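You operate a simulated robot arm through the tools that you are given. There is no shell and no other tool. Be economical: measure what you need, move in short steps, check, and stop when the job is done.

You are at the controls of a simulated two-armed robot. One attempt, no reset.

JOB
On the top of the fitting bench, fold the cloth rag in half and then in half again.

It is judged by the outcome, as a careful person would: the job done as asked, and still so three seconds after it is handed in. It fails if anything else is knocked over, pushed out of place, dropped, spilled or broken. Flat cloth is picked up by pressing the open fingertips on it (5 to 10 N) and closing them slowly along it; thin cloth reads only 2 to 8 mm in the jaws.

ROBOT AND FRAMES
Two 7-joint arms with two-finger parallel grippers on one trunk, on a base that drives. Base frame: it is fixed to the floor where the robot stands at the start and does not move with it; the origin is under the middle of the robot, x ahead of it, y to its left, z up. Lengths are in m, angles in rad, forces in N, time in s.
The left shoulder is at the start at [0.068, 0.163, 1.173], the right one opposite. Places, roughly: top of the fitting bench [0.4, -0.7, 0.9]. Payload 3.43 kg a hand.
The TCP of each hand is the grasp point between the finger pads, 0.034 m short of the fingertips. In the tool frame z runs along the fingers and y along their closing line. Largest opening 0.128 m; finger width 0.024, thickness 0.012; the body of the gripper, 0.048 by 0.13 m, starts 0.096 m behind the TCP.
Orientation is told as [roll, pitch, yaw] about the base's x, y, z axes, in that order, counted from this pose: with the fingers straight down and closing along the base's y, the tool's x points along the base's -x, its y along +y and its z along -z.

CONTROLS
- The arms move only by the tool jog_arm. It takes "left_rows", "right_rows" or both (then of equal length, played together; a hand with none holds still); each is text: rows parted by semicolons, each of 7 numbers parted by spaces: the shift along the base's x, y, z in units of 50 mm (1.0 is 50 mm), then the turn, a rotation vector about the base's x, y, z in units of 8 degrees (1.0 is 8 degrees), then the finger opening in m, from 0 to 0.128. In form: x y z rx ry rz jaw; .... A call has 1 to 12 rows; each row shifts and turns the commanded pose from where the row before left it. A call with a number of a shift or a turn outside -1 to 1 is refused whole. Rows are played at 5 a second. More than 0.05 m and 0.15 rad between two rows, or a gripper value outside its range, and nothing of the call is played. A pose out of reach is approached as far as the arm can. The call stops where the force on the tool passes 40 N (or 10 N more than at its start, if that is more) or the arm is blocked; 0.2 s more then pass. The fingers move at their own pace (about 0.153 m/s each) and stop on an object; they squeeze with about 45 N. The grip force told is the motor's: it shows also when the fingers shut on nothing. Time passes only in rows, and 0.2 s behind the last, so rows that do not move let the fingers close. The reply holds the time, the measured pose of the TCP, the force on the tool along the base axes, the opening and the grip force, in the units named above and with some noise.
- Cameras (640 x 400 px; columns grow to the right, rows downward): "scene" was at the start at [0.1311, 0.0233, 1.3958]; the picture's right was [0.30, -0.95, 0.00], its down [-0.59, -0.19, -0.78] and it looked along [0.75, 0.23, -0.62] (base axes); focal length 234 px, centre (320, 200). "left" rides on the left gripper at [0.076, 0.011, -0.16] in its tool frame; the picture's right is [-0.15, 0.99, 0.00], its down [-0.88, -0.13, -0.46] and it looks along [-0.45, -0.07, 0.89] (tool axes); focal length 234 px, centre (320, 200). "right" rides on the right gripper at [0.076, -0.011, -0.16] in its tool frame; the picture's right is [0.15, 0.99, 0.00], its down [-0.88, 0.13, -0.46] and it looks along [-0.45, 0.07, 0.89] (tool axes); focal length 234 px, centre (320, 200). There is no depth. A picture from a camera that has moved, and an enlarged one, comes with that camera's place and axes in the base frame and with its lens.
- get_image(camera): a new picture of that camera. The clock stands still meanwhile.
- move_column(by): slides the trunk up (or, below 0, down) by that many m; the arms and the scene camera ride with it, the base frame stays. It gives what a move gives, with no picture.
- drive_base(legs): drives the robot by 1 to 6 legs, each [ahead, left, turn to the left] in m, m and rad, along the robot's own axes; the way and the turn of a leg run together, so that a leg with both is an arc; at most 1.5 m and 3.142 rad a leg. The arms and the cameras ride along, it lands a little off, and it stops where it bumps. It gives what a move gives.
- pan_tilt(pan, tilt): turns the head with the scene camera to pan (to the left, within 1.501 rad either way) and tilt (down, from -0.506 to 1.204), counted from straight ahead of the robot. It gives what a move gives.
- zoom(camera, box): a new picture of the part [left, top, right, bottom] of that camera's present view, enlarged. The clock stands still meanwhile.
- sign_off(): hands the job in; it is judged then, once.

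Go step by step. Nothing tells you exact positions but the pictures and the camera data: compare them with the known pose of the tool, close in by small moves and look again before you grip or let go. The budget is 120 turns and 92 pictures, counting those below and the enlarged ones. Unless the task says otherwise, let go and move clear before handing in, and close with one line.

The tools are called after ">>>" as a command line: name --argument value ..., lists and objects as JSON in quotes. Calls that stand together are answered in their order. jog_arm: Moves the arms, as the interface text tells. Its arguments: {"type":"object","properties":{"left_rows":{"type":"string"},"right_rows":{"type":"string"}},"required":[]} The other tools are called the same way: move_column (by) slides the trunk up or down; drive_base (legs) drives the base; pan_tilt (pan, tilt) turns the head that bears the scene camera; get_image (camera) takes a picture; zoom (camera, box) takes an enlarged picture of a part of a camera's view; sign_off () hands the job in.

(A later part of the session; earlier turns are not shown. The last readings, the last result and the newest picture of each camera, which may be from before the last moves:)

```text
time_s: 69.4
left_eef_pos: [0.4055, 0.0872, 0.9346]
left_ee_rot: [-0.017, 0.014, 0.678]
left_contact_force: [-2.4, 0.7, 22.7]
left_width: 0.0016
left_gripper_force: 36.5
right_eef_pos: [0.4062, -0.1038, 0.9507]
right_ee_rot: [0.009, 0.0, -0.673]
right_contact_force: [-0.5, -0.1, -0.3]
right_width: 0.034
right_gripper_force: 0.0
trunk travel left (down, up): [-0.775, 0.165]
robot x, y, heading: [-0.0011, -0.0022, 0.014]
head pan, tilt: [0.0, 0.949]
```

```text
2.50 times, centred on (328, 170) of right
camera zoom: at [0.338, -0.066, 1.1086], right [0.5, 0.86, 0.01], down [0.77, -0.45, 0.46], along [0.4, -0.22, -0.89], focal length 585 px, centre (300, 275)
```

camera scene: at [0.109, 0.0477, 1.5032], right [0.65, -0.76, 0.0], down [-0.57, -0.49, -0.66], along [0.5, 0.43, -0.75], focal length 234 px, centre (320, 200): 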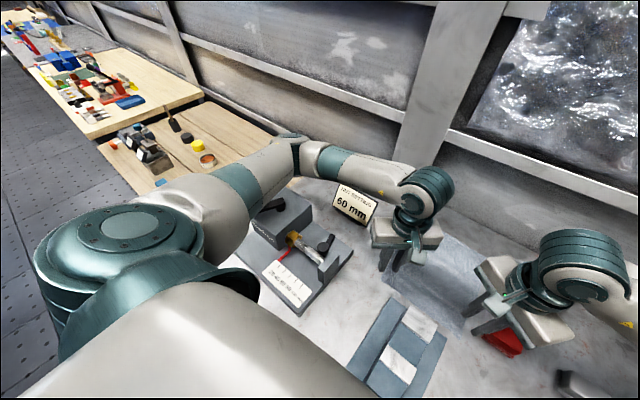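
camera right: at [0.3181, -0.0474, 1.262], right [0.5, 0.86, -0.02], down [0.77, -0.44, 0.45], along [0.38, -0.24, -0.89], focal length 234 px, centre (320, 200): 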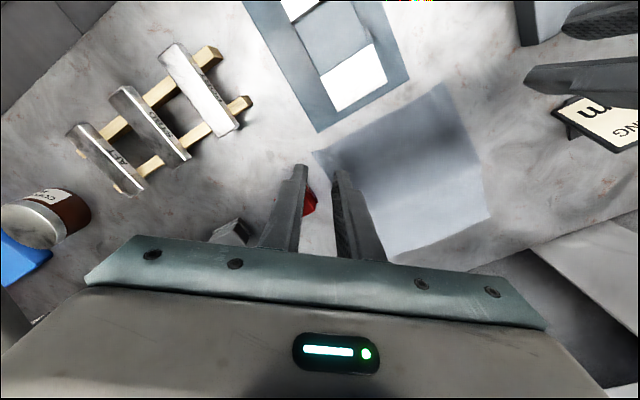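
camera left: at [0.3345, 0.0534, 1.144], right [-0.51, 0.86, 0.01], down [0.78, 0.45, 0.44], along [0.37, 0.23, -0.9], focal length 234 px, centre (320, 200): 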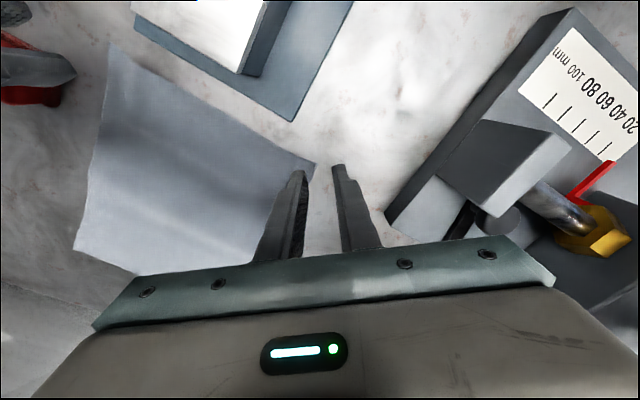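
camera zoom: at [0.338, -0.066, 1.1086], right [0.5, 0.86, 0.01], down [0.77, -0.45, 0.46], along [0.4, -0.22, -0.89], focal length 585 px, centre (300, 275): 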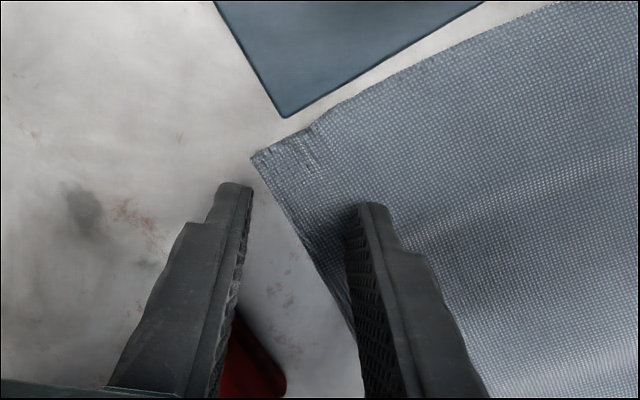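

The corner moved slightly toward the robot. I shift the right hand to cover it better with a 32 mm opening and press again.

>>> jog_arm --right_rows "-0.07 0.16 0 0 0 0 0.032;0 0 -0.16 0 0 0 0.032;0 0 -0.12 0 0 0 0.032;0 0 -0.03 0 0 0 0.032;0 0 0 0 0 0 0.032"

>>> zoom --camera "right" --box '[200, 90, 456, 250]'

```text
time_s: 70.6
left_eef_pos: [0.4066, 0.0874, 0.935]
left_ee_rot: [-0.016, 0.015, 0.676]
left_contact_force: [1.5, -0.4, 14.0]
left_width: 0.0018
left_gripper_force: 36.2
right_eef_pos: [0.4023, -0.0961, 0.9352]
right_ee_rot: [0.012, -0.002, -0.673]
right_contact_force: [-0.2, -1.1, 20.7]
right_width: 0.0324
right_gripper_force: 0.5
trunk travel left (down, up): [-0.775, 0.165]
robot x, y, heading: [-0.0019, -0.0035, 0.009]
head pan, tilt: [0.0, 0.949]
```

```text
2.50 times, centred on (328, 170) of right
camera zoom: at [0.3345, -0.0575, 1.0939], right [0.5, 0.86, 0.01], down [0.77, -0.45, 0.46], along [0.4, -0.22, -0.89], focal length 585 px, centre (300, 275)
```

zoom: 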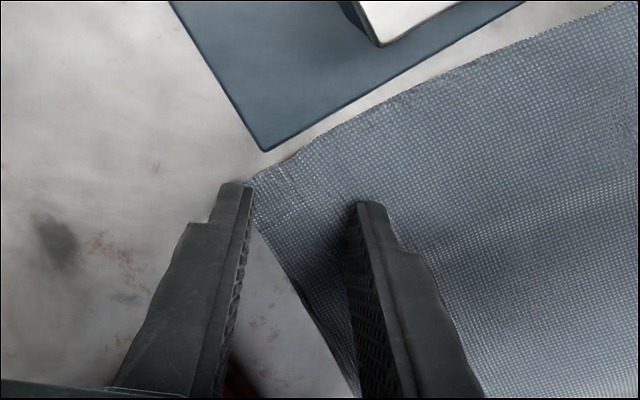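

>>> jog_arm --right_rows "0 0 0.012 0 0 0 0.032;0 0 0 0 0 0 0.028;0 0 0 0 0 0 0.024;0 0 0 0 0 0 0.020;0 0 0 0 0 0 0.016;0 0 0 0 0 0 0.012;0 0 0 0 0 0 0.009;0 0 0 0 0 0 0.006;0 0 0 0 0 0 0.003;0 0 0 0 0 0 0;0 0 0 0 0 0 0;0 0 0 0 0 0 0"

>>> zoom --camera "right" --box '[200, 90, 456, 250]'

```text
time_s: 73.2
left_eef_pos: [0.4058, 0.0887, 0.935]
left_ee_rot: [-0.015, 0.015, 0.676]
left_contact_force: [1.5, -1.4, 11.3]
left_width: 0.0016
left_gripper_force: 36.6
right_eef_pos: [0.4027, -0.0959, 0.9349]
right_ee_rot: [0.008, -0.001, -0.673]
right_contact_force: [-0.4, 0.3, 23.9]
right_width: 0.001
right_gripper_force: 35.8
trunk travel left (down, up): [-0.775, 0.165]
robot x, y, heading: [-0.0001, 0.0008, 0.011]
head pan, tilt: [0.0, 0.949]
```

```text
2.50 times, centred on (328, 170) of right
camera zoom: at [0.3342, -0.0576, 1.0939], right [0.5, 0.86, 0.01], down [0.77, -0.45, 0.46], along [0.4, -0.22, -0.89], focal length 585 px, centre (300, 275)
```

zoom: 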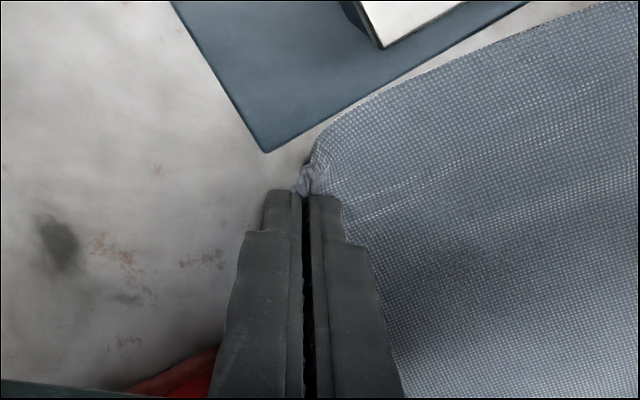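

Right now grips (gap 1 mm with load). I lift both together along a tight arc to mid-fold.

>>> jog_arm --left_rows "0.1 0 0.4 0 0 0 0;0.3 0 0.5 0 0 0 0;0.5 0 0.5 0 0 0 0;0.6 0 0.3 0 0 0 0;0.6 0 0.2 0 0 0 0;0.6 0 0 0 0 0 0;0 0 0 0 0 0 0" --right_rows "0.1 0 0.4 0 0 0 0;0.3 0 0.5 0 0 0 0;0.5 0 0.5 0 0 0 0;0.6 0 0.3 0 0 0 0;0.6 0 0.2 0 0 0 0;0.6 0 0 0 0 0 0;0 0 0 0 0 0 0"

>>> zoom --camera "scene" --box '[220, 130, 420, 255]'

```text
time_s: 74.8
left_eef_pos: [0.5419, 0.0891, 1.0306]
left_ee_rot: [-0.014, 0.016, 0.677]
left_contact_force: [0.0, 0.0, -0.2]
left_width: 0.0016
left_gripper_force: 36.8
right_eef_pos: [0.5384, -0.096, 1.0297]
right_ee_rot: [0.006, 0.002, -0.671]
right_contact_force: [0.1, -0.3, 0.5]
right_width: 0.0004
right_gripper_force: 35.2
trunk travel left (down, up): [-0.775, 0.165]
robot x, y, heading: [-0.0035, -0.0032, 0.01]
head pan, tilt: [0.0, 0.949]
```

```text
3.20 times, centred on (320, 192) of scene
camera zoom: at [0.1217, -0.0028, 1.4957], right [0.01, -1.0, 0.0], down [-0.81, -0.01, -0.58], along [0.58, 0.01, -0.81], focal length 747 px, centre (320, 224)
```

zoom: 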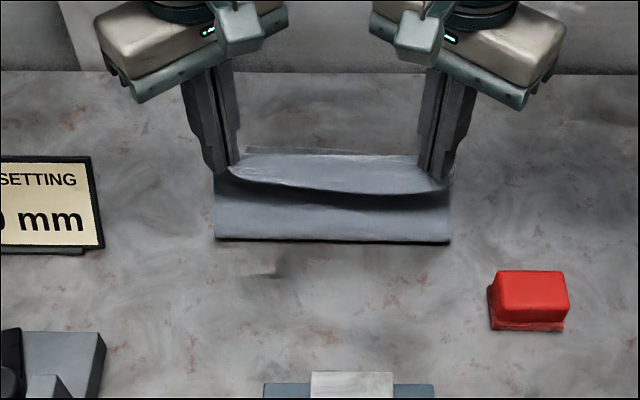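

Excellent: fold line at x ≈ .53, far edge ≈ .65, both corners held. I continue down to the far edge.

>>> jog_arm --left_rows "0.55 0 -0.2 0 0 0 0;0.45 0 -0.3 0 0 0 0;0.4 0 -0.4 0 0 0 0;0.35 0 -0.4 0 0 0 0;0.2 0 -0.3 0 0 0 0;0 0 0 0 0 0 0" --right_rows "0.57 0 -0.2 0 0 0 0;0.48 0 -0.3 0 0 0 0;0.4 0 -0.4 0 0 0 0;0.35 0 -0.4 0 0 0 0;0.2 0 -0.3 0 0 0 0;0 0 0 0 0 0 0"

>>> zoom --camera "scene" --box '[220, 130, 420, 255]'

>>> get_image --camera "left"

>>> get_image --camera "right"

```text
time_s: 76.2
left_eef_pos: [0.6402, 0.0879, 0.9489]
left_ee_rot: [-0.014, 0.016, 0.679]
left_contact_force: [-0.3, -0.1, 0.1]
left_width: 0.0017
left_gripper_force: 36.6
right_eef_pos: [0.6392, -0.0961, 0.9496]
right_ee_rot: [0.008, 0.001, -0.673]
right_contact_force: [0.0, 0.8, -0.5]
right_width: 0.0002
right_gripper_force: 35.8
trunk travel left (down, up): [-0.775, 0.165]
robot x, y, heading: [0.0002, -0.0019, 0.009]
head pan, tilt: [0.0, 0.949]
```

```text
3.20 times, centred on (320, 192) of scene
camera zoom: at [0.1224, -0.0027, 1.4956], right [0.01, -1.0, 0.0], down [-0.81, -0.01, -0.58], along [0.58, 0.01, -0.81], focal length 747 px, centre (320, 224)
```

zoom: 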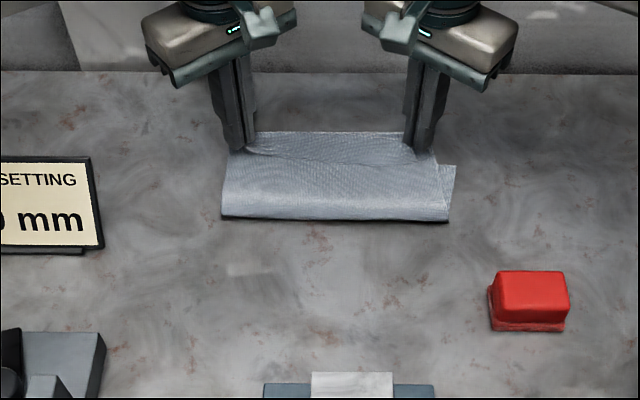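

```text
30 pictures are left
camera left: at [0.5758, 0.0527, 1.1107], right [-0.51, 0.86, -0.02], down [0.77, 0.46, 0.44], along [0.39, 0.21, -0.9], focal length 234 px, centre (320, 200)
```

left: 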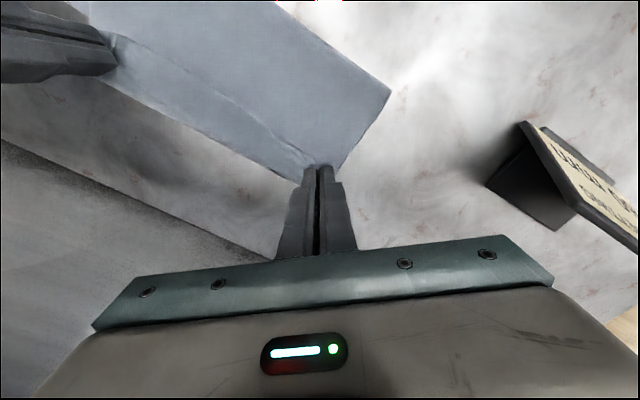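

```text
29 pictures are left
camera right: at [0.5716, -0.0579, 1.1081], right [0.5, 0.87, 0.01], down [0.77, -0.45, 0.46], along [0.4, -0.22, -0.89], focal length 234 px, centre (320, 200)
```

right: 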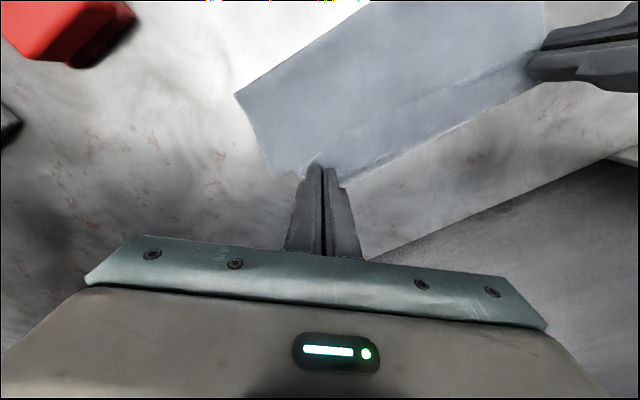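

The whole rag slid +2 cm (fold ≈ .552, far edge ≈ .67), and the top edge is ~2 cm short. I advance 2.5 cm, lower, release gently and lift clear.

>>> jog_arm --left_rows "0.25 0 0.1 0 0 0 0;0.25 0 -0.05 0 0 0 0;0 0 -0.2 0 0 0 0;0 0 0 0 0 0 0;0 0 0 0 0 0 0.008;0 0 0 0 0 0 0.014;0 0 0.2 0 0 0 0.014;0 0 0.5 0 0 0 0.014;0 0 0.9 0 0 0 0.014;0 0 0.9 0 0 0 0.014;0 0 0 0 0 0 0.014" --right_rows "0.25 0 0.1 0 0 0 0;0.25 0 -0.05 0 0 0 0;0 0 -0.2 0 0 0 0;0 0 0 0 0 0 0;0 0 0 0 0 0 0.008;0 0 0 0 0 0 0.014;0 0 0.2 0 0 0 0.014;0 0 0.5 0 0 0 0.014;0 0 0.9 0 0 0 0.014;0 0 0.9 0 0 0 0.014;0 0 0 0 0 0 0.014"

>>> zoom --camera "scene" --box '[240, 130, 400, 230]'

```text
time_s: 78.6
left_eef_pos: [0.6655, 0.0877, 1.0646]
left_ee_rot: [-0.014, 0.018, 0.677]
left_contact_force: [1.5, -0.4, -0.2]
left_width: 0.0138
left_gripper_force: 0.0
right_eef_pos: [0.6634, -0.0954, 1.066]
right_ee_rot: [0.005, 0.002, -0.672]
right_contact_force: [0.1, 0.8, 0.0]
right_width: 0.0139
right_gripper_force: 0.1
trunk travel left (down, up): [-0.775, 0.165]
robot x, y, heading: [-0.0007, -0.0019, 0.008]
head pan, tilt: [0.0, 0.949]
```

```text
4.00 times, centred on (320, 180) of scene
camera zoom: at [0.1238, -0.0028, 1.4955], right [0.01, -1.0, 0.0], down [-0.81, -0.01, -0.58], along [0.58, 0.01, -0.81], focal length 934 px, centre (320, 280)
```

zoom: 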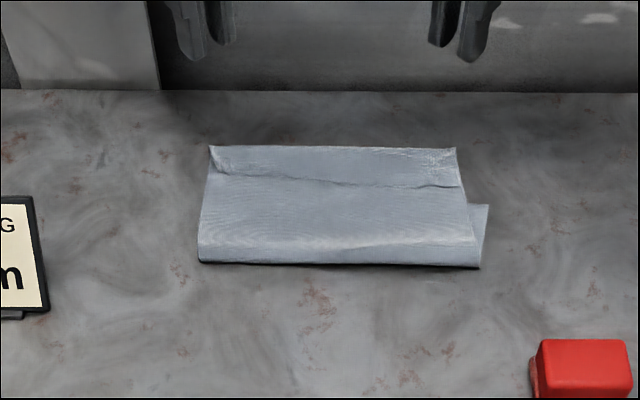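

I look closer from the right wrist camera to understand which layer is which.

>>> get_image --camera "right"

>>> get_image --camera "left"

```text
27 pictures are left
camera right: at [0.5966, -0.0573, 1.2256], right [0.5, 0.86, 0.01], down [0.77, -0.45, 0.45], along [0.4, -0.22, -0.89], focal length 234 px, centre (320, 200)
```

right: 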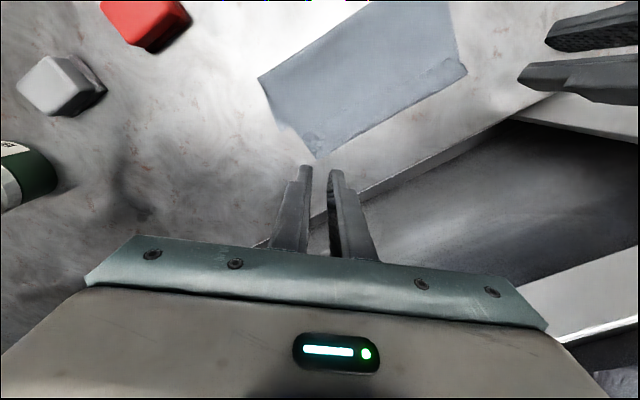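

```text
26 pictures are left
camera left: at [0.601, 0.053, 1.2265], right [-0.51, 0.86, -0.02], down [0.77, 0.46, 0.44], along [0.39, 0.21, -0.9], focal length 234 px, centre (320, 200)
```

left: 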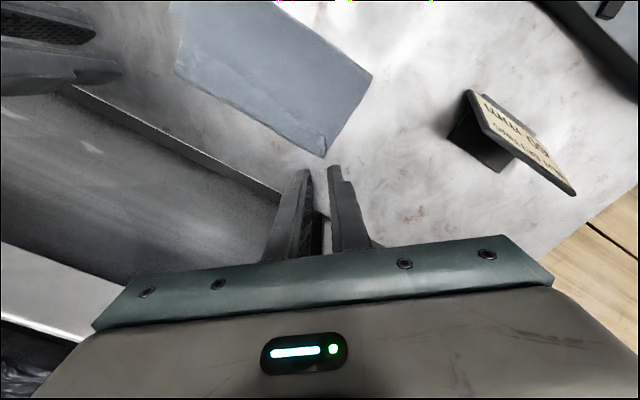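

>>> zoom --camera "right" --box '[230, 0, 486, 160]'

>>> zoom --camera "scene" --box '[280, 155, 376, 215]'

```text
2.50 times, centred on (358, 80) of right
camera zoom: at [0.5966, -0.0573, 1.2256], right [0.5, 0.86, 0.01], down [0.77, -0.45, 0.45], along [0.4, -0.22, -0.89], focal length 585 px, centre (225, 500)
```

zoom: 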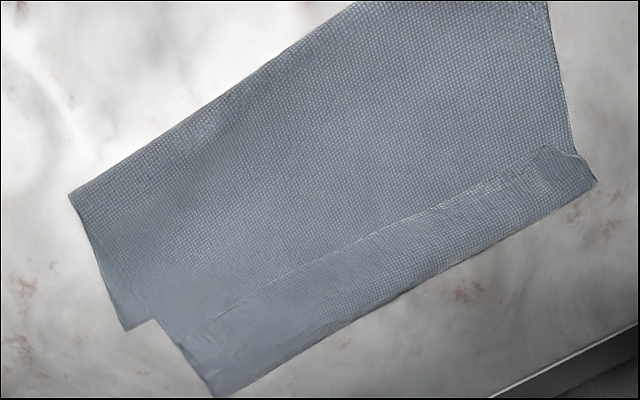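

```text
6.67 times, centred on (328, 185) of scene
camera zoom: at [0.1238, -0.0028, 1.4955], right [0.01, -1.0, 0.0], down [-0.81, -0.01, -0.58], along [0.58, 0.01, -0.81], focal length 1557 px, centre (267, 300)
```

zoom: 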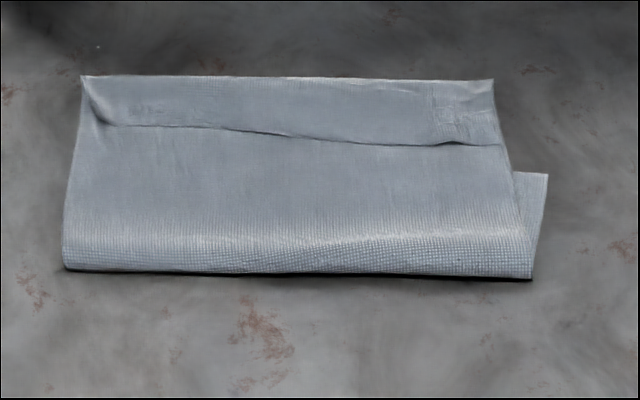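

The near edge is doubled back ~3 cm on top and the fold line crept forward (slack). I'll regrip the flap corners where I released them, carry the edge back partway and re-lay it with less slack.

>>> jog_arm --left_rows "0 -0.1 -0.8 0 0 0 0.03;0 0 -0.8 0 0 0 0.03;0 0 -0.7 0 0 0 0.03;0 0 -0.16 0 0 0 0.03;0 0 0 0 0 0 0.03" --right_rows "-0.05 0.0 -0.8 0 0 0 0.03;0 0 -0.8 0 0 0 0.03;0 0 -0.7 0 0 0 0.03;0 0 -0.18 0 0 0 0.03;0 0 0 0 0 0 0.03"

>>> zoom --camera "left" --box '[200, 90, 456, 250]'

>>> zoom --camera "right" --box '[200, 90, 456, 250]'

```text
time_s: 79.8
left_eef_pos: [0.6659, 0.0849, 0.9425]
left_ee_rot: [-0.016, 0.017, 0.678]
left_contact_force: [-0.5, 0.6, 0.4]
left_width: 0.03
left_gripper_force: 0.1
right_eef_pos: [0.661, -0.0956, 0.9437]
right_ee_rot: [0.007, 0.001, -0.673]
right_contact_force: [-0.4, 1.0, -0.1]
right_width: 0.0296
right_gripper_force: 0.1
trunk travel left (down, up): [-0.775, 0.165]
robot x, y, heading: [-0.0051, 0.0007, 0.008]
head pan, tilt: [0.0, 0.949]
```

```text
2.50 times, centred on (328, 170) of left
camera zoom: at [0.6001, 0.0479, 1.104], right [-0.51, 0.86, -0.02], down [0.77, 0.46, 0.44], along [0.39, 0.21, -0.9], focal length 585 px, centre (300, 275)
```

zoom: 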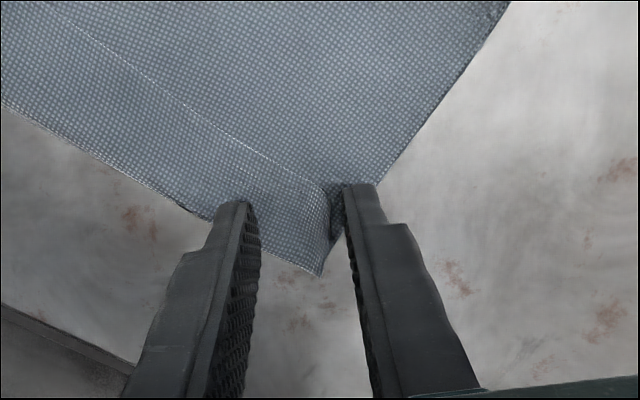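

```text
2.50 times, centred on (328, 170) of right
camera zoom: at [0.594, -0.057, 1.1021], right [0.5, 0.86, 0.01], down [0.77, -0.45, 0.46], along [0.4, -0.22, -0.89], focal length 585 px, centre (300, 275)
```

zoom: 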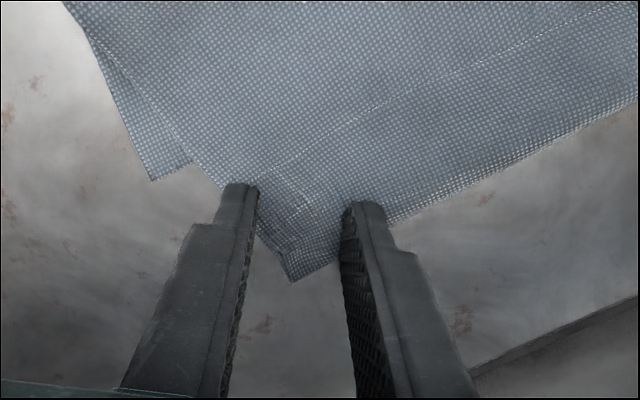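

The dashed line between the fingers is the flap's free edge. I shift each hand ~1 cm onto that edge and press lightly to pinch mainly the upper layer.

>>> jog_arm --left_rows "-0.1 -0.18 0 0 0 0 0.03;0 0 -0.06 0 0 0 0.03;0 0 -0.03 0 0 0 0.03;0 0 -0.01 0 0 0 0.03;0 0 0 0 0 0 0.03" --right_rows "-0.1 0.18 0 0 0 0 0.03;0 0 -0.06 0 0 0 0.03;0 0 -0.05 0 0 0 0.03;0 0 -0.01 0 0 0 0.03;0 0 0 0 0 0 0.03"

```text
time_s: 81.0
left_eef_pos: [0.6609, 0.0749, 0.9386]
left_ee_rot: [-0.014, 0.014, 0.675]
left_contact_force: [-0.8, 0.3, -1.1]
left_width: 0.0298
left_gripper_force: 0.1
right_eef_pos: [0.6559, -0.0859, 0.9365]
right_ee_rot: [0.007, 0.001, -0.671]
right_contact_force: [0.6, -0.2, 0.3]
right_width: 0.0301
right_gripper_force: 0.0
trunk travel left (down, up): [-0.775, 0.165]
robot x, y, heading: [-0.0035, -0.0029, 0.014]
head pan, tilt: [0.0, 0.949]
```

>>> jog_arm --left_rows "0 0 -0.03 0 0 0 0.03;0 0 -0.02 0 0 0 0.03;0 0 0 0 0 0 0.03" --right_rows "0 0 -0.015 0 0 0 0.03;0 0 -0.01 0 0 0 0.03;0 0 0 0 0 0 0.03"

```text
time_s: 81.8
left_eef_pos: [0.6602, 0.074, 0.9367]
left_ee_rot: [-0.014, 0.015, 0.678]
left_contact_force: [0.6, -0.3, 0.4]
left_width: 0.03
left_gripper_force: 0.1
right_eef_pos: [0.6559, -0.0873, 0.9359]
right_ee_rot: [0.006, 0.002, -0.676]
right_contact_force: [-1.6, 0.9, 0.8]
right_width: 0.0299
right_gripper_force: 0.0
trunk travel left (down, up): [-0.775, 0.165]
robot x, y, heading: [-0.0015, -0.003, 0.01]
head pan, tilt: [0.0, 0.949]
```

>>> jog_arm --left_rows "0 0 -0.02 0 0 0 0.03;0 0 -0.01 0 0 0 0.03;0 0 0 0 0 0 0.03" --right_rows "0 0 -0.015 0 0 0 0.03;0 0 -0.01 0 0 0 0.03;0 0 0 0 0 0 0.03"

```text
time_s: 82.6
left_eef_pos: [0.6591, 0.0746, 0.9363]
left_ee_rot: [-0.016, 0.014, 0.676]
left_contact_force: [1.0, 0.7, 6.4]
left_width: 0.0298
left_gripper_force: 0.0
right_eef_pos: [0.6553, -0.0866, 0.9355]
right_ee_rot: [0.008, 0.0, -0.673]
right_contact_force: [0.3, -0.5, 8.4]
right_width: 0.0293
right_gripper_force: 0.0
trunk travel left (down, up): [-0.775, 0.165]
robot x, y, heading: [0.001, -0.0029, 0.01]
head pan, tilt: [0.0, 0.949]
```

Contact at 6–8 N on both. I close slowly.

>>> jog_arm --left_rows "0 0 -0.003 0 0 0 0.027;0 0 0 0 0 0 0.024;0 0 0 0 0 0 0.021;0 0 0 0 0 0 0.018;0 0 0 0 0 0 0.015;0 0 0 0 0 0 0.012;0 0 0 0 0 0 0.009;0 0 0 0 0 0 0.006;0 0 0 0 0 0 0.003;0 0 0 0 0 0 0;0 0 0 0 0 0 0;0 0 0 0 0 0 0" --right_rows "0 0 0 0 0 0 0.027;0 0 0 0 0 0 0.024;0 0 0 0 0 0 0.021;0 0 0 0 0 0 0.018;0 0 0 0 0 0 0.015;0 0 0 0 0 0 0.012;0 0 0 0 0 0 0.009;0 0 0 0 0 0 0.006;0 0 0 0 0 0 0.003;0 0 0 0 0 0 0;0 0 0 0 0 0 0;0 0 0 0 0 0 0"

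```text
time_s: 85.2
left_eef_pos: [0.659, 0.0739, 0.9366]
left_ee_rot: [-0.016, 0.015, 0.676]
left_contact_force: [0.3, 0.6, 6.7]
left_width: 0.0022
left_gripper_force: 36.5
right_eef_pos: [0.6547, -0.0866, 0.9347]
right_ee_rot: [0.008, 0.001, -0.673]
right_contact_force: [-0.6, 0.1, 12.0]
right_width: 0.0
right_gripper_force: 33.3
trunk travel left (down, up): [-0.775, 0.165]
robot x, y, heading: [-0.0013, -0.002, 0.013]
head pan, tilt: [0.0, 0.949]
```

Left gripped (2.2 mm), right missed. I retry the right a bit further inward with a wider opening.

>>> jog_arm --right_rows "0 0 0.16 0 0 0 0;0.06 0.2 0 0 0 0 0.044;0 0 0 0 0 0 0.044;0 0 0 0 0 0 0.044"

>>> zoom --camera "right" --box '[200, 90, 456, 250]'

```text
time_s: 86.2
left_eef_pos: [0.66, 0.0734, 0.936]
left_ee_rot: [-0.016, 0.014, 0.678]
left_contact_force: [-0.4, 0.4, 13.0]
left_width: 0.002
left_gripper_force: 36.9
right_eef_pos: [0.6591, -0.0765, 0.943]
right_ee_rot: [0.006, -0.001, -0.675]
right_contact_force: [0.9, 0.0, 0.2]
right_width: 0.0438
right_gripper_force: 0.1
trunk travel left (down, up): [-0.775, 0.165]
robot x, y, heading: [0.0004, -0.0009, 0.012]
head pan, tilt: [0.0, 0.949]
```

```text
2.50 times, centred on (328, 170) of right
camera zoom: at [0.5904, -0.0384, 1.1015], right [0.5, 0.86, 0.01], down [0.77, -0.45, 0.46], along [0.4, -0.22, -0.89], focal length 585 px, centre (300, 275)
```

zoom: 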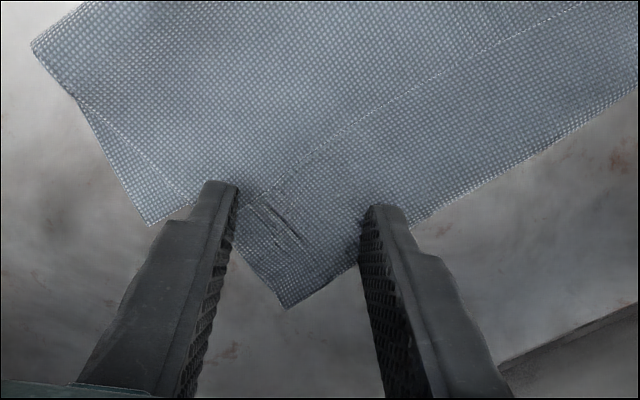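

>>> jog_arm --right_rows "0 0.06 -0.1 0 0 0 0.042;0 0 -0.05 0 0 0 0.042;0 0 -0.02 0 0 0 0.042;0 0 0 0 0 0 0.042"

```text
time_s: 87.2
left_eef_pos: [0.659, 0.0736, 0.9361]
left_ee_rot: [-0.017, 0.012, 0.678]
left_contact_force: [2.5, -0.2, 10.2]
left_width: 0.0022
left_gripper_force: 37.2
right_eef_pos: [0.6573, -0.0732, 0.9358]
right_ee_rot: [0.009, -0.001, -0.672]
right_contact_force: [1.9, -1.3, 11.5]
right_width: 0.042
right_gripper_force: 0.1
trunk travel left (down, up): [-0.775, 0.165]
robot x, y, heading: [0.0011, -0.0026, 0.009]
head pan, tilt: [0.0, 0.949]
```

>>> jog_arm --right_rows "0 0 0 0 0 0 0.038;0 0 0 0 0 0 0.034;0 0 0 0 0 0 0.03;0 0 0 0 0 0 0.026;0 0 0 0 0 0 0.022;0 0 0 0 0 0 0.018;0 0 0 0 0 0 0.014;0 0 0 0 0 0 0.01;0 0 0 0 0 0 0.005;0 0 0 0 0 0 0;0 0 0 0 0 0 0;0 0 0 0 0 0 0"

```text
time_s: 89.8
left_eef_pos: [0.6575, 0.0748, 0.9366]
left_ee_rot: [-0.016, 0.014, 0.676]
left_contact_force: [0.3, -1.9, 1.9]
left_width: 0.0019
left_gripper_force: 36.0
right_eef_pos: [0.6568, -0.0742, 0.9365]
right_ee_rot: [0.009, 0.001, -0.674]
right_contact_force: [-1.3, 0.5, 21.3]
right_width: 0.0023
right_gripper_force: 36.7
trunk travel left (down, up): [-0.775, 0.165]
robot x, y, heading: [-0.0012, -0.001, 0.01]
head pan, tilt: [0.0, 0.949]
```

Both hands hold about 2 mm of cloth. I lift, moving back toward the robot, and look.

>>> jog_arm --left_rows "0 0 0.5 0 0 0 0;-0.2 0 0.6 0 0 0 0;-0.4 0 0.5 0 0 0 0;-0.6 0 0.3 0 0 0 0;-0.6 0 0 0 0 0 0;0 0 0 0 0 0 0" --right_rows "0 0 0.5 0 0 0 0;-0.2 0 0.6 0 0 0 0;-0.4 0 0.5 0 0 0 0;-0.6 0 0.3 0 0 0 0;-0.6 0 0 0 0 0 0;0 0 0 0 0 0 0"

>>> zoom --camera "scene" --box '[240, 120, 400, 220]'

```text
time_s: 91.2
left_eef_pos: [0.5726, 0.0738, 1.0295]
left_ee_rot: [-0.014, 0.018, 0.678]
left_contact_force: [-0.2, -2.2, -0.7]
left_width: 0.002
left_gripper_force: 37.0
right_eef_pos: [0.5698, -0.0738, 1.0287]
right_ee_rot: [0.007, 0.002, -0.674]
right_contact_force: [0.3, 2.5, 0.5]
right_width: 0.002
right_gripper_force: 36.8
trunk travel left (down, up): [-0.775, 0.165]
robot x, y, heading: [-0.0032, 0.0032, 0.014]
head pan, tilt: [0.0, 0.949]
```

```text
4.00 times, centred on (320, 170) of scene
camera zoom: at [0.124, -0.0028, 1.4955], right [0.01, -1.0, 0.0], down [-0.81, -0.01, -0.58], along [0.58, 0.01, -0.81], focal length 934 px, centre (320, 320)
```

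zoom: 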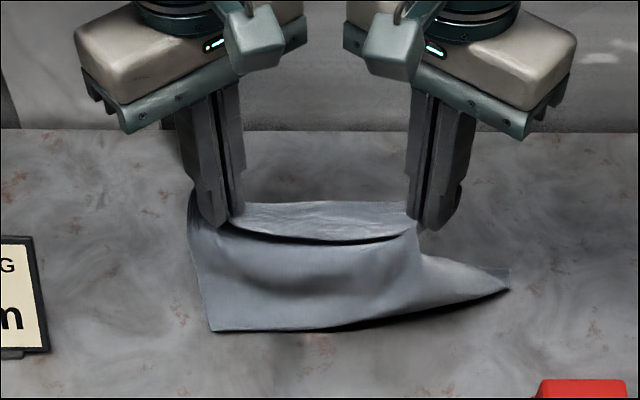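

The right front corner flopped outside the grip. I'll carry the edge fully back and lay the rag flat for a clean refold.

>>> jog_arm --left_rows "-0.6 0 0 0 0 0 0;-0.6 0 0 0 0 0 0;-0.6 0 0 0 0 0 0;-0.6 0 -0.1 0 0 0 0;-0.5 0 -0.5 0 0 0 0;-0.3 0 -0.6 0 0 0 0;-0.2 0 -0.5 0 0 0 0;0 0 0 0 0 0 0" --right_rows "-0.6 0 0 0 0 0 0;-0.6 0 0 0 0 0 0;-0.6 0 0 0 0 0 0;-0.6 0 -0.1 0 0 0 0;-0.5 0 -0.5 0 0 0 0;-0.3 0 -0.6 0 0 0 0;-0.2 0 -0.5 0 0 0 0;0 0 0 0 0 0 0"

>>> get_image --camera "scene"

```text
time_s: 93.0
left_eef_pos: [0.4011, 0.0743, 0.9429]
left_ee_rot: [-0.017, 0.016, 0.677]
left_contact_force: [0.8, -2.3, 1.0]
left_width: 0.0022
left_gripper_force: 37.1
right_eef_pos: [0.3984, -0.0734, 0.945]
right_ee_rot: [0.007, 0.003, -0.674]
right_contact_force: [0.0, 1.7, -0.5]
right_width: 0.0021
right_gripper_force: 36.8
trunk travel left (down, up): [-0.775, 0.165]
robot x, y, heading: [0.0004, -0.0015, 0.013]
head pan, tilt: [0.0, 0.949]
```

```text
19 pictures are left
camera scene: at [0.1229, -0.0027, 1.4956], right [0.01, -1.0, 0.0], down [-0.81, -0.01, -0.58], along [0.58, 0.01, -0.81], focal length 234 px, centre (320, 200)
```

scene: 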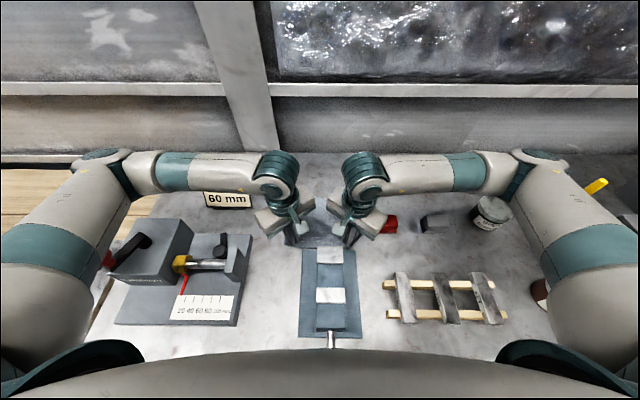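

I lower and release, then raise and check how it lies.

>>> jog_arm --left_rows "0 0 -0.1 0 0 0 0;0 0 0 0 0 0 0.01;0 0 0 0 0 0 0.025;0 0 0 0 0 0 0.04;0 0 0.2 0 0 0 0.04;0 0 0.8 0 0 0 0.04;0 0 0.8 0 0 0 0.04;0 0 0.8 0 0 0 0.04;0 0 0.8 0 0 0 0.04;0 0 0 0 0 0 0.04" --right_rows "0 0 -0.14 0 0 0 0;0 0 0 0 0 0 0.01;0 0 0 0 0 0 0.025;0 0 0 0 0 0 0.04;0 0 0.2 0 0 0 0.04;0 0 0.8 0 0 0 0.04;0 0 0.8 0 0 0 0.04;0 0 0.8 0 0 0 0.04;0 0 0.8 0 0 0 0.04;0 0 0 0 0 0 0.04"

>>> get_image --camera "right"

>>> get_image --camera "left"

```text
time_s: 95.2
left_eef_pos: [0.4013, 0.0752, 1.1098]
left_ee_rot: [-0.014, 0.015, 0.676]
left_contact_force: [-1.1, 0.2, 0.4]
left_width: 0.0399
left_gripper_force: 0.0
right_eef_pos: [0.3987, -0.0734, 1.1071]
right_ee_rot: [0.006, 0.002, -0.673]
right_contact_force: [0.6, 0.6, 0.2]
right_width: 0.0396
right_gripper_force: 0.1
trunk travel left (down, up): [-0.775, 0.165]
robot x, y, heading: [0.0022, 0.0002, 0.008]
head pan, tilt: [0.0, 0.949]
```

```text
18 pictures are left
camera right: at [0.3309, -0.0357, 1.266], right [0.5, 0.86, 0.01], down [0.77, -0.45, 0.46], along [0.4, -0.22, -0.89], focal length 234 px, centre (320, 200)
```

right: 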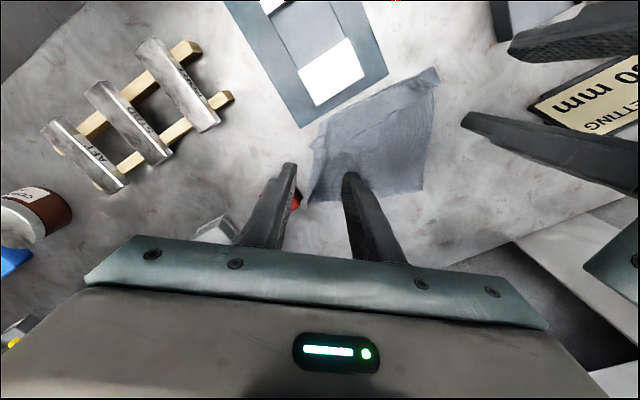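

```text
17 pictures are left
camera left: at [0.3362, 0.0384, 1.2712], right [-0.51, 0.86, -0.02], down [0.77, 0.46, 0.44], along [0.39, 0.21, -0.9], focal length 234 px, centre (320, 200)
```

left: 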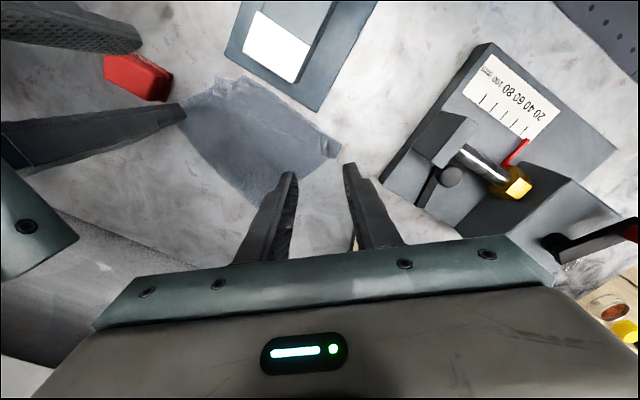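

The rag is now rumpled and rotated. I move the hands aside and take a clear look from the scene camera.

>>> jog_arm --left_rows "0.2 0.9 0.2 0 0 0 0.04;0.2 0.9 0.2 0 0 0 0.04;0.2 0.9 0.2 0 0 0 0.04;0.2 0.9 0 0 0 0 0.04;0 0 0 0 0 0 0.04" --right_rows "0.2 -0.9 0.2 0 0 0 0.04;0.2 -0.9 0.2 0 0 0 0.04;0.2 -0.9 0.2 0 0 0 0.04;0.2 -0.9 0 0 0 0 0.04;0 0 0 0 0 0 0.04"

>>> zoom --camera "scene" --box '[240, 140, 400, 240]'

```text
time_s: 96.4
left_eef_pos: [0.4407, 0.254, 1.1408]
left_ee_rot: [-0.014, 0.018, 0.674]
left_contact_force: [0.3, -0.3, 0.6]
left_width: 0.0399
left_gripper_force: 0.1
right_eef_pos: [0.4387, -0.2547, 1.136]
right_ee_rot: [0.005, 0.003, -0.672]
right_contact_force: [0.0, -0.1, 0.0]
right_width: 0.0398
right_gripper_force: 0.0
trunk travel left (down, up): [-0.775, 0.165]
robot x, y, heading: [-0.0008, -0.0042, 0.012]
head pan, tilt: [0.0, 0.949]
```

```text
4.00 times, centred on (320, 190) of scene
camera zoom: at [0.1238, -0.0028, 1.4955], right [0.01, -1.0, 0.0], down [-0.81, -0.01, -0.58], along [0.58, 0.01, -0.81], focal length 934 px, centre (320, 240)
```

zoom: 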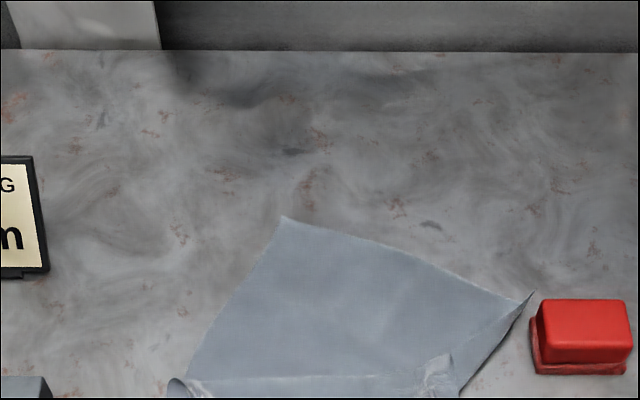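

>>> zoom --camera "scene" --box '[256, 185, 400, 275]'

```text
4.44 times, centred on (328, 230) of scene
camera zoom: at [0.1238, -0.0028, 1.4955], right [0.01, -1.0, 0.0], down [-0.81, -0.01, -0.58], along [0.58, 0.01, -0.81], focal length 1038 px, centre (284, 67)
```

zoom: 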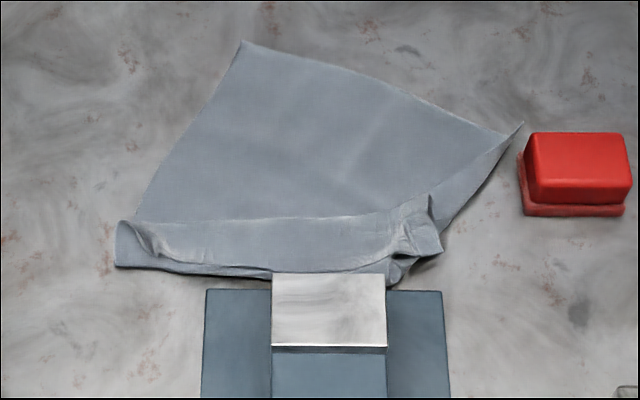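

The rag is rotated about 20° with its near strip doubled. I'll grip the far edge near its two corners, lift it high so it hangs and unfolds by gravity, then lay it flat again. First I move above the far corners with matching yaw.

>>> jog_arm --left_rows "0.29 -0.6 -0.22 0 0 -0.9 0.03;0.29 -0.6 -0.22 0 0 -0.9 0.03;0.29 -0.6 -0.22 0 0 -0.9 0.03;0.29 -0.6 -0.22 0 0 -0.9 0.03;0.29 -0.6 -0.22 0 0 -0.9 0.03;0.29 -0.6 -0.22 0 0 -0.9 0.03;0.29 -0.6 -0.22 0 0 -0.9 0.03;0.29 -0.6 -0.22 0 0 -0.9 0.03;0 0 0 0 0 0 0.03;0 0 0 0 0 0 0.03" --right_rows "0.178 0.314 -0.215 0 0 0.305 0.03;0.178 0.314 -0.215 0 0 0.305 0.03;0.178 0.314 -0.215 0 0 0.305 0.03;0.178 0.314 -0.215 0 0 0.305 0.03;0.178 0.314 -0.215 0 0 0.305 0.03;0.178 0.314 -0.215 0 0 0.305 0.03;0.178 0.314 -0.215 0 0 0.305 0.03;0.178 0.314 -0.215 0 0 0.305 0.03;0 0 0 0 0 0 0.03;0 0 0 0 0 0 0.03"

>>> get_image --camera "left"

>>> get_image --camera "right"

```text
time_s: 98.6
left_eef_pos: [0.5576, 0.0141, 1.0514]
left_ee_rot: [-0.014, 0.015, -0.33]
left_contact_force: [0.1, 0.1, -0.1]
left_width: 0.03
left_gripper_force: 0.1
right_eef_pos: [0.5088, -0.13, 1.0496]
right_ee_rot: [0.008, 0.0, -0.332]
right_contact_force: [-0.2, 0.2, 0.2]
right_width: 0.0299
right_gripper_force: 0.2
trunk travel left (down, up): [-0.775, 0.165]
robot x, y, heading: [-0.0024, -0.0028, 0.01]
head pan, tilt: [0.0, 0.949]
```

```text
14 pictures are left
camera left: at [0.4926, 0.0501, 1.2129], right [0.46, 0.89, -0.02], down [0.8, -0.4, 0.44], along [0.39, -0.22, -0.9], focal length 234 px, centre (320, 200)
```

left: 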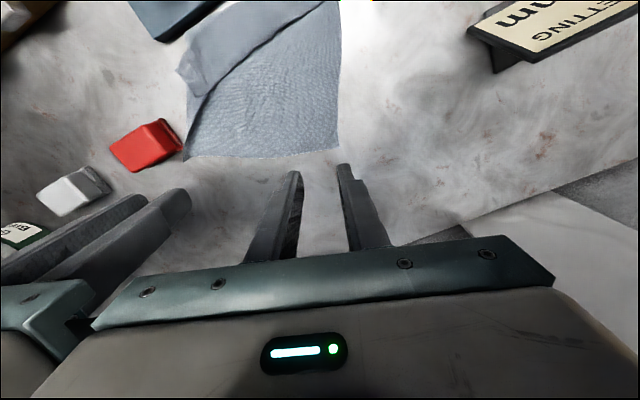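

```text
13 pictures are left
camera right: at [0.4338, -0.1151, 1.2088], right [0.18, 0.98, 0.01], down [0.87, -0.17, 0.46], along [0.45, -0.08, -0.89], focal length 234 px, centre (320, 200)
```

right: 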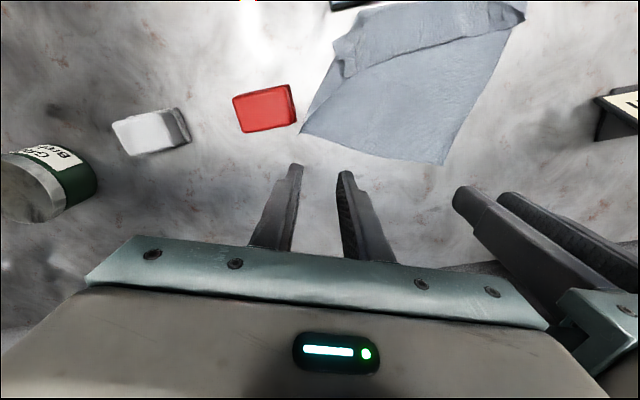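

Far corners are at about (.571,.03) and (.488,−.155). I fine-align and descend.

>>> jog_arm --left_rows "-0.07 0.04 0 0 0 0 0.03;0 0 -0.75 0 0 0 0.03;0 0 -0.75 0 0 0 0.03;0 0 -0.6 0 0 0 0.03;0 0 -0.16 0 0 0 0.03;0 0 0 0 0 0 0.03" --right_rows "-0.26 0.2 0 0 0 0 0.03;0 0 -0.75 0 0 0 0.03;0 0 -0.75 0 0 0 0.03;0 0 -0.6 0 0 0 0.03;0 0 -0.14 0 0 0 0.03;0 0 0 0 0 0 0.03"

>>> jog_arm --left_rows "0 0 -0.03 0 0 0 0.03;0 0 -0.015 0 0 0 0.03;0 0 0 0 0 0 0.03" --right_rows "0 0 -0.02 0 0 0 0.03;0 0 -0.015 0 0 0 0.03;0 0 0 0 0 0 0.03"

```text
time_s: 100.0
left_eef_pos: [0.5505, 0.0162, 0.9379]
left_ee_rot: [-0.016, 0.015, -0.327]
left_contact_force: [-0.2, 0.2, -0.2]
left_width: 0.0298
left_gripper_force: 0.1
right_eef_pos: [0.4962, -0.1179, 0.9373]
right_ee_rot: [0.007, 0.001, -0.33]
right_contact_force: [0.0, -0.2, -0.2]
right_width: 0.0299
right_gripper_force: 0.0
trunk travel left (down, up): [-0.775, 0.165]
robot x, y, heading: [0.0011, -0.0037, 0.01]
head pan, tilt: [0.0, 0.949]
```

```text
time_s: 100.8
left_eef_pos: [0.5531, 0.0156, 0.9364]
left_ee_rot: [-0.015, 0.016, -0.328]
left_contact_force: [0.3, 0.0, 0.3]
left_width: 0.0297
left_gripper_force: 0.1
right_eef_pos: [0.4974, -0.1174, 0.9361]
right_ee_rot: [0.008, 0.003, -0.33]
right_contact_force: [-0.5, 0.3, -1.3]
right_width: 0.03
right_gripper_force: 0.0
trunk travel left (down, up): [-0.775, 0.165]
robot x, y, heading: [-0.0016, 0.0001, 0.01]
head pan, tilt: [0.0, 0.949]
```

>>> jog_arm --left_rows "0 0 -0.02 0 0 0 0.03;0 0 -0.01 0 0 0 0.03;0 0 0 0 0 0 0.03" --right_rows "0 0 -0.02 0 0 0 0.03;0 0 -0.01 0 0 0 0.03;0 0 0 0 0 0 0.03"

```text
time_s: 101.6
left_eef_pos: [0.553, 0.0167, 0.9362]
left_ee_rot: [-0.015, 0.015, -0.329]
left_contact_force: [-0.8, 0.5, 8.6]
left_width: 0.0299
left_gripper_force: 0.1
right_eef_pos: [0.4956, -0.118, 0.9368]
right_ee_rot: [0.007, 0.0, -0.331]
right_contact_force: [0.2, -1.5, 0.1]
right_width: 0.0301
right_gripper_force: 0.1
trunk travel left (down, up): [-0.775, 0.165]
robot x, y, heading: [-0.0025, -0.0034, 0.008]
head pan, tilt: [0.0, 0.949]
```

>>> jog_arm --left_rows "0 0 0 0 0 0 0.03;0 0 0 0 0 0 0.03;0 0 0 0 0 0 0.03" --right_rows "0 0 -0.018 0 0 0 0.03;0 0 0 0 0 0 0.03;0 0 0 0 0 0 0.03"

```text
time_s: 102.4
left_eef_pos: [0.5533, 0.0167, 0.9341]
left_ee_rot: [-0.013, 0.014, -0.328]
left_contact_force: [1.6, -0.7, 10.6]
left_width: 0.03
left_gripper_force: 0.1
right_eef_pos: [0.4958, -0.1178, 0.9353]
right_ee_rot: [0.01, -0.002, -0.333]
right_contact_force: [1.4, -0.3, 10.7]
right_width: 0.03
right_gripper_force: 0.3
trunk travel left (down, up): [-0.775, 0.165]
robot x, y, heading: [-0.0036, -0.002, 0.007]
head pan, tilt: [0.0, 0.949]
```

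Both press about 10 N. Closing slowly.

>>> jog_arm --left_rows "0 0 0 0 0 0 0.027;0 0 0 0 0 0 0.024;0 0 0 0 0 0 0.021;0 0 0 0 0 0 0.018;0 0 0 0 0 0 0.015;0 0 0 0 0 0 0.012;0 0 0 0 0 0 0.009;0 0 0 0 0 0 0.006;0 0 0 0 0 0 0.003;0 0 0 0 0 0 0;0 0 0 0 0 0 0;0 0 0 0 0 0 0" --right_rows "0 0 0 0 0 0 0.027;0 0 0 0 0 0 0.024;0 0 0 0 0 0 0.021;0 0 0 0 0 0 0.018;0 0 0 0 0 0 0.015;0 0 0 0 0 0 0.012;0 0 0 0 0 0 0.009;0 0 0 0 0 0 0.006;0 0 0 0 0 0 0.003;0 0 0 0 0 0 0;0 0 0 0 0 0 0;0 0 0 0 0 0 0"

```text
time_s: 105.0
left_eef_pos: [0.5516, 0.0167, 0.9359]
left_ee_rot: [-0.014, 0.014, -0.329]
left_contact_force: [0.2, 0.3, 6.3]
left_width: 0.0
left_gripper_force: 33.1
right_eef_pos: [0.496, -0.1189, 0.9353]
right_ee_rot: [0.009, -0.001, -0.333]
right_contact_force: [-0.5, -1.2, 16.9]
right_width: 0.0018
right_gripper_force: 37.1
trunk travel left (down, up): [-0.775, 0.165]
robot x, y, heading: [-0.0032, -0.0012, 0.012]
head pan, tilt: [0.0, 0.949]
```

Right gripped; left missed. I retry the left slightly deeper and wider.

>>> jog_arm --left_rows "0 0 0.12 0 0 0 0;-0.17 -0.03 0 0 0 0 0.038;0 0 0 0 0 0 0.038;0 0 -0.1 0 0 0 0.038;0 0 -0.024 0 0 0 0.038;0 0 0 0 0 0 0.038;0 0 0 0 0 0 0.038"

```text
time_s: 106.6
left_eef_pos: [0.5429, 0.0153, 0.9357]
left_ee_rot: [-0.014, 0.015, -0.328]
left_contact_force: [0.2, 0.2, 0.8]
left_width: 0.0381
left_gripper_force: 0.1
right_eef_pos: [0.496, -0.1185, 0.9349]
right_ee_rot: [0.006, -0.002, -0.332]
right_contact_force: [-1.7, -2.4, 20.6]
right_width: 0.0018
right_gripper_force: 36.5
trunk travel left (down, up): [-0.775, 0.165]
robot x, y, heading: [-0.001, -0.0026, 0.011]
head pan, tilt: [0.0, 0.949]
```

>>> jog_arm --left_rows "0 0 -0.018 0 0 0 0.038;0 0 0 0 0 0 0.038;0 0 0 0 0 0 0.038"

```text
time_s: 107.4
left_eef_pos: [0.5437, 0.0142, 0.936]
left_ee_rot: [-0.015, 0.014, -0.328]
left_contact_force: [-1.3, 2.3, 10.5]
left_width: 0.0377
left_gripper_force: 0.0
right_eef_pos: [0.4953, -0.1175, 0.9358]
right_ee_rot: [0.008, -0.003, -0.331]
right_contact_force: [1.6, -1.3, 14.6]
right_width: 0.0018
right_gripper_force: 36.6
trunk travel left (down, up): [-0.775, 0.165]
robot x, y, heading: [-0.0004, 0.0014, 0.007]
head pan, tilt: [0.0, 0.949]
```

>>> jog_arm --left_rows "0 0 -0.002 0 0 0 0.034;0 0 0 0 0 0 0.03;0 0 0 0 0 0 0.026;0 0 -0.002 0 0 0 0.022;0 0 0 0 0 0 0.018;0 0 -0.002 0 0 0 0.014;0 0 0 0 0 0 0.01;0 0 0 0 0 0 0.006;0 0 0 0 0 0 0.003;0 0 0 0 0 0 0;0 0 0 0 0 0 0;0 0 0 0 0 0 0"

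```text
time_s: 110.0
left_eef_pos: [0.5426, 0.0131, 0.9354]
left_ee_rot: [-0.013, 0.015, -0.331]
left_contact_force: [-6.3, -17.3, 27.3]
left_width: 0.0065
left_gripper_force: 40.9
right_eef_pos: [0.4955, -0.1183, 0.9354]
right_ee_rot: [0.008, 0.001, -0.33]
right_contact_force: [6.6, 12.5, 1.8]
right_width: 0.0018
right_gripper_force: 36.7
trunk travel left (down, up): [-0.775, 0.165]
robot x, y, heading: [0.0013, -0.0021, 0.006]
head pan, tilt: [0.0, 0.949]
```

Both hold now. I ease the tension, lift the rag high so it hangs free, and rotate the pair to line up with the bench.

>>> jog_arm --left_rows "0 -0.08 0.3 0 0 0 0;0 0 0.8 0 0 0 0;0 0 0.8 0 0 0 0;0 0 0.6 0 0 0 0;-0.05 0.226 0.7 0 0 0.47 0;-0.05 0.226 0.7 0 0 0.47 0;-0.05 0.226 0.7 0 0 0.47 0;-0.05 0.226 0.7 0 0 0.47 0;-0.05 0.226 0.7 0 0 0.47 0;0 0 0.6 0 0 0 0;0 0 0 0 0 0 0;0 0 0 0 0 0 0" --right_rows "0 0 0.3 0 0 0 0;0 0 0.8 0 0 0 0;0 0 0.8 0 0 0 0;0 0 0.6 0 0 0 0;0.138 0.195 0.7 0 0 0.47 0;0.138 0.195 0.7 0 0 0.47 0;0.138 0.195 0.7 0 0 0.47 0;0.138 0.195 0.7 0 0 0.47 0;0.138 0.195 0.7 0 0 0.47 0;0 0 0.6 0 0 0 0;0 0 0 0 0 0 0;0 0 0 0 0 0 0"

>>> get_image --camera "scene"

```text
time_s: 112.6
left_eef_pos: [0.5315, 0.0683, 1.2634]
left_ee_rot: [-0.014, 0.016, -0.001]
left_contact_force: [-0.8, -2.4, -0.6]
left_width: 0.005
left_gripper_force: 39.5
right_eef_pos: [0.5306, -0.0685, 1.2627]
right_ee_rot: [0.007, 0.002, -0.002]
right_contact_force: [-0.6, 3.4, 0.2]
right_width: 0.0017
right_gripper_force: 36.5
trunk travel left (down, up): [-0.775, 0.165]
robot x, y, heading: [-0.0009, -0.0023, 0.014]
head pan, tilt: [0.0, 0.949]
```

```text
12 pictures are left
camera scene: at [0.123, -0.0023, 1.4956], right [0.01, -1.0, 0.0], down [-0.81, -0.01, -0.58], along [0.58, 0.01, -0.81], focal length 234 px, centre (320, 200)
```

scene: 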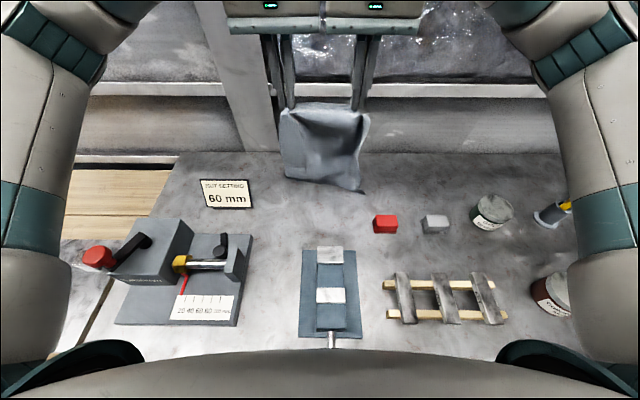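

The rag hangs freely and the held edge faces +x — ideal: I can lay the lower half down moving toward the robot, then fold the upper half over moving away, so the edge lands in natural orientation. I zoom to check how level it hangs.

>>> zoom --camera "scene" --box '[256, 90, 400, 200]'

```text
3.64 times, centred on (328, 145) of scene
camera zoom: at [0.123, -0.0023, 1.4956], right [0.01, -1.0, 0.0], down [-0.81, -0.01, -0.58], along [0.58, 0.01, -0.81], focal length 849 px, centre (291, 400)
```

zoom: 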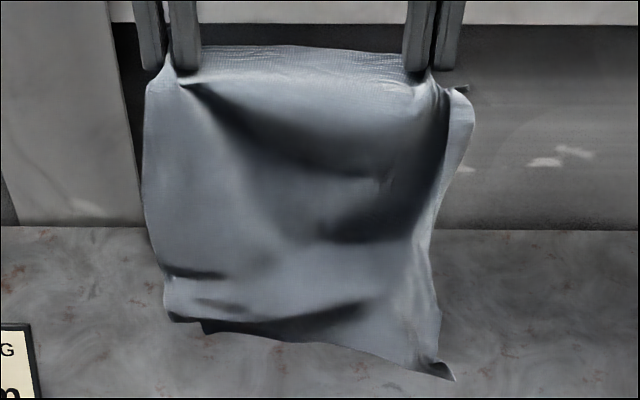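

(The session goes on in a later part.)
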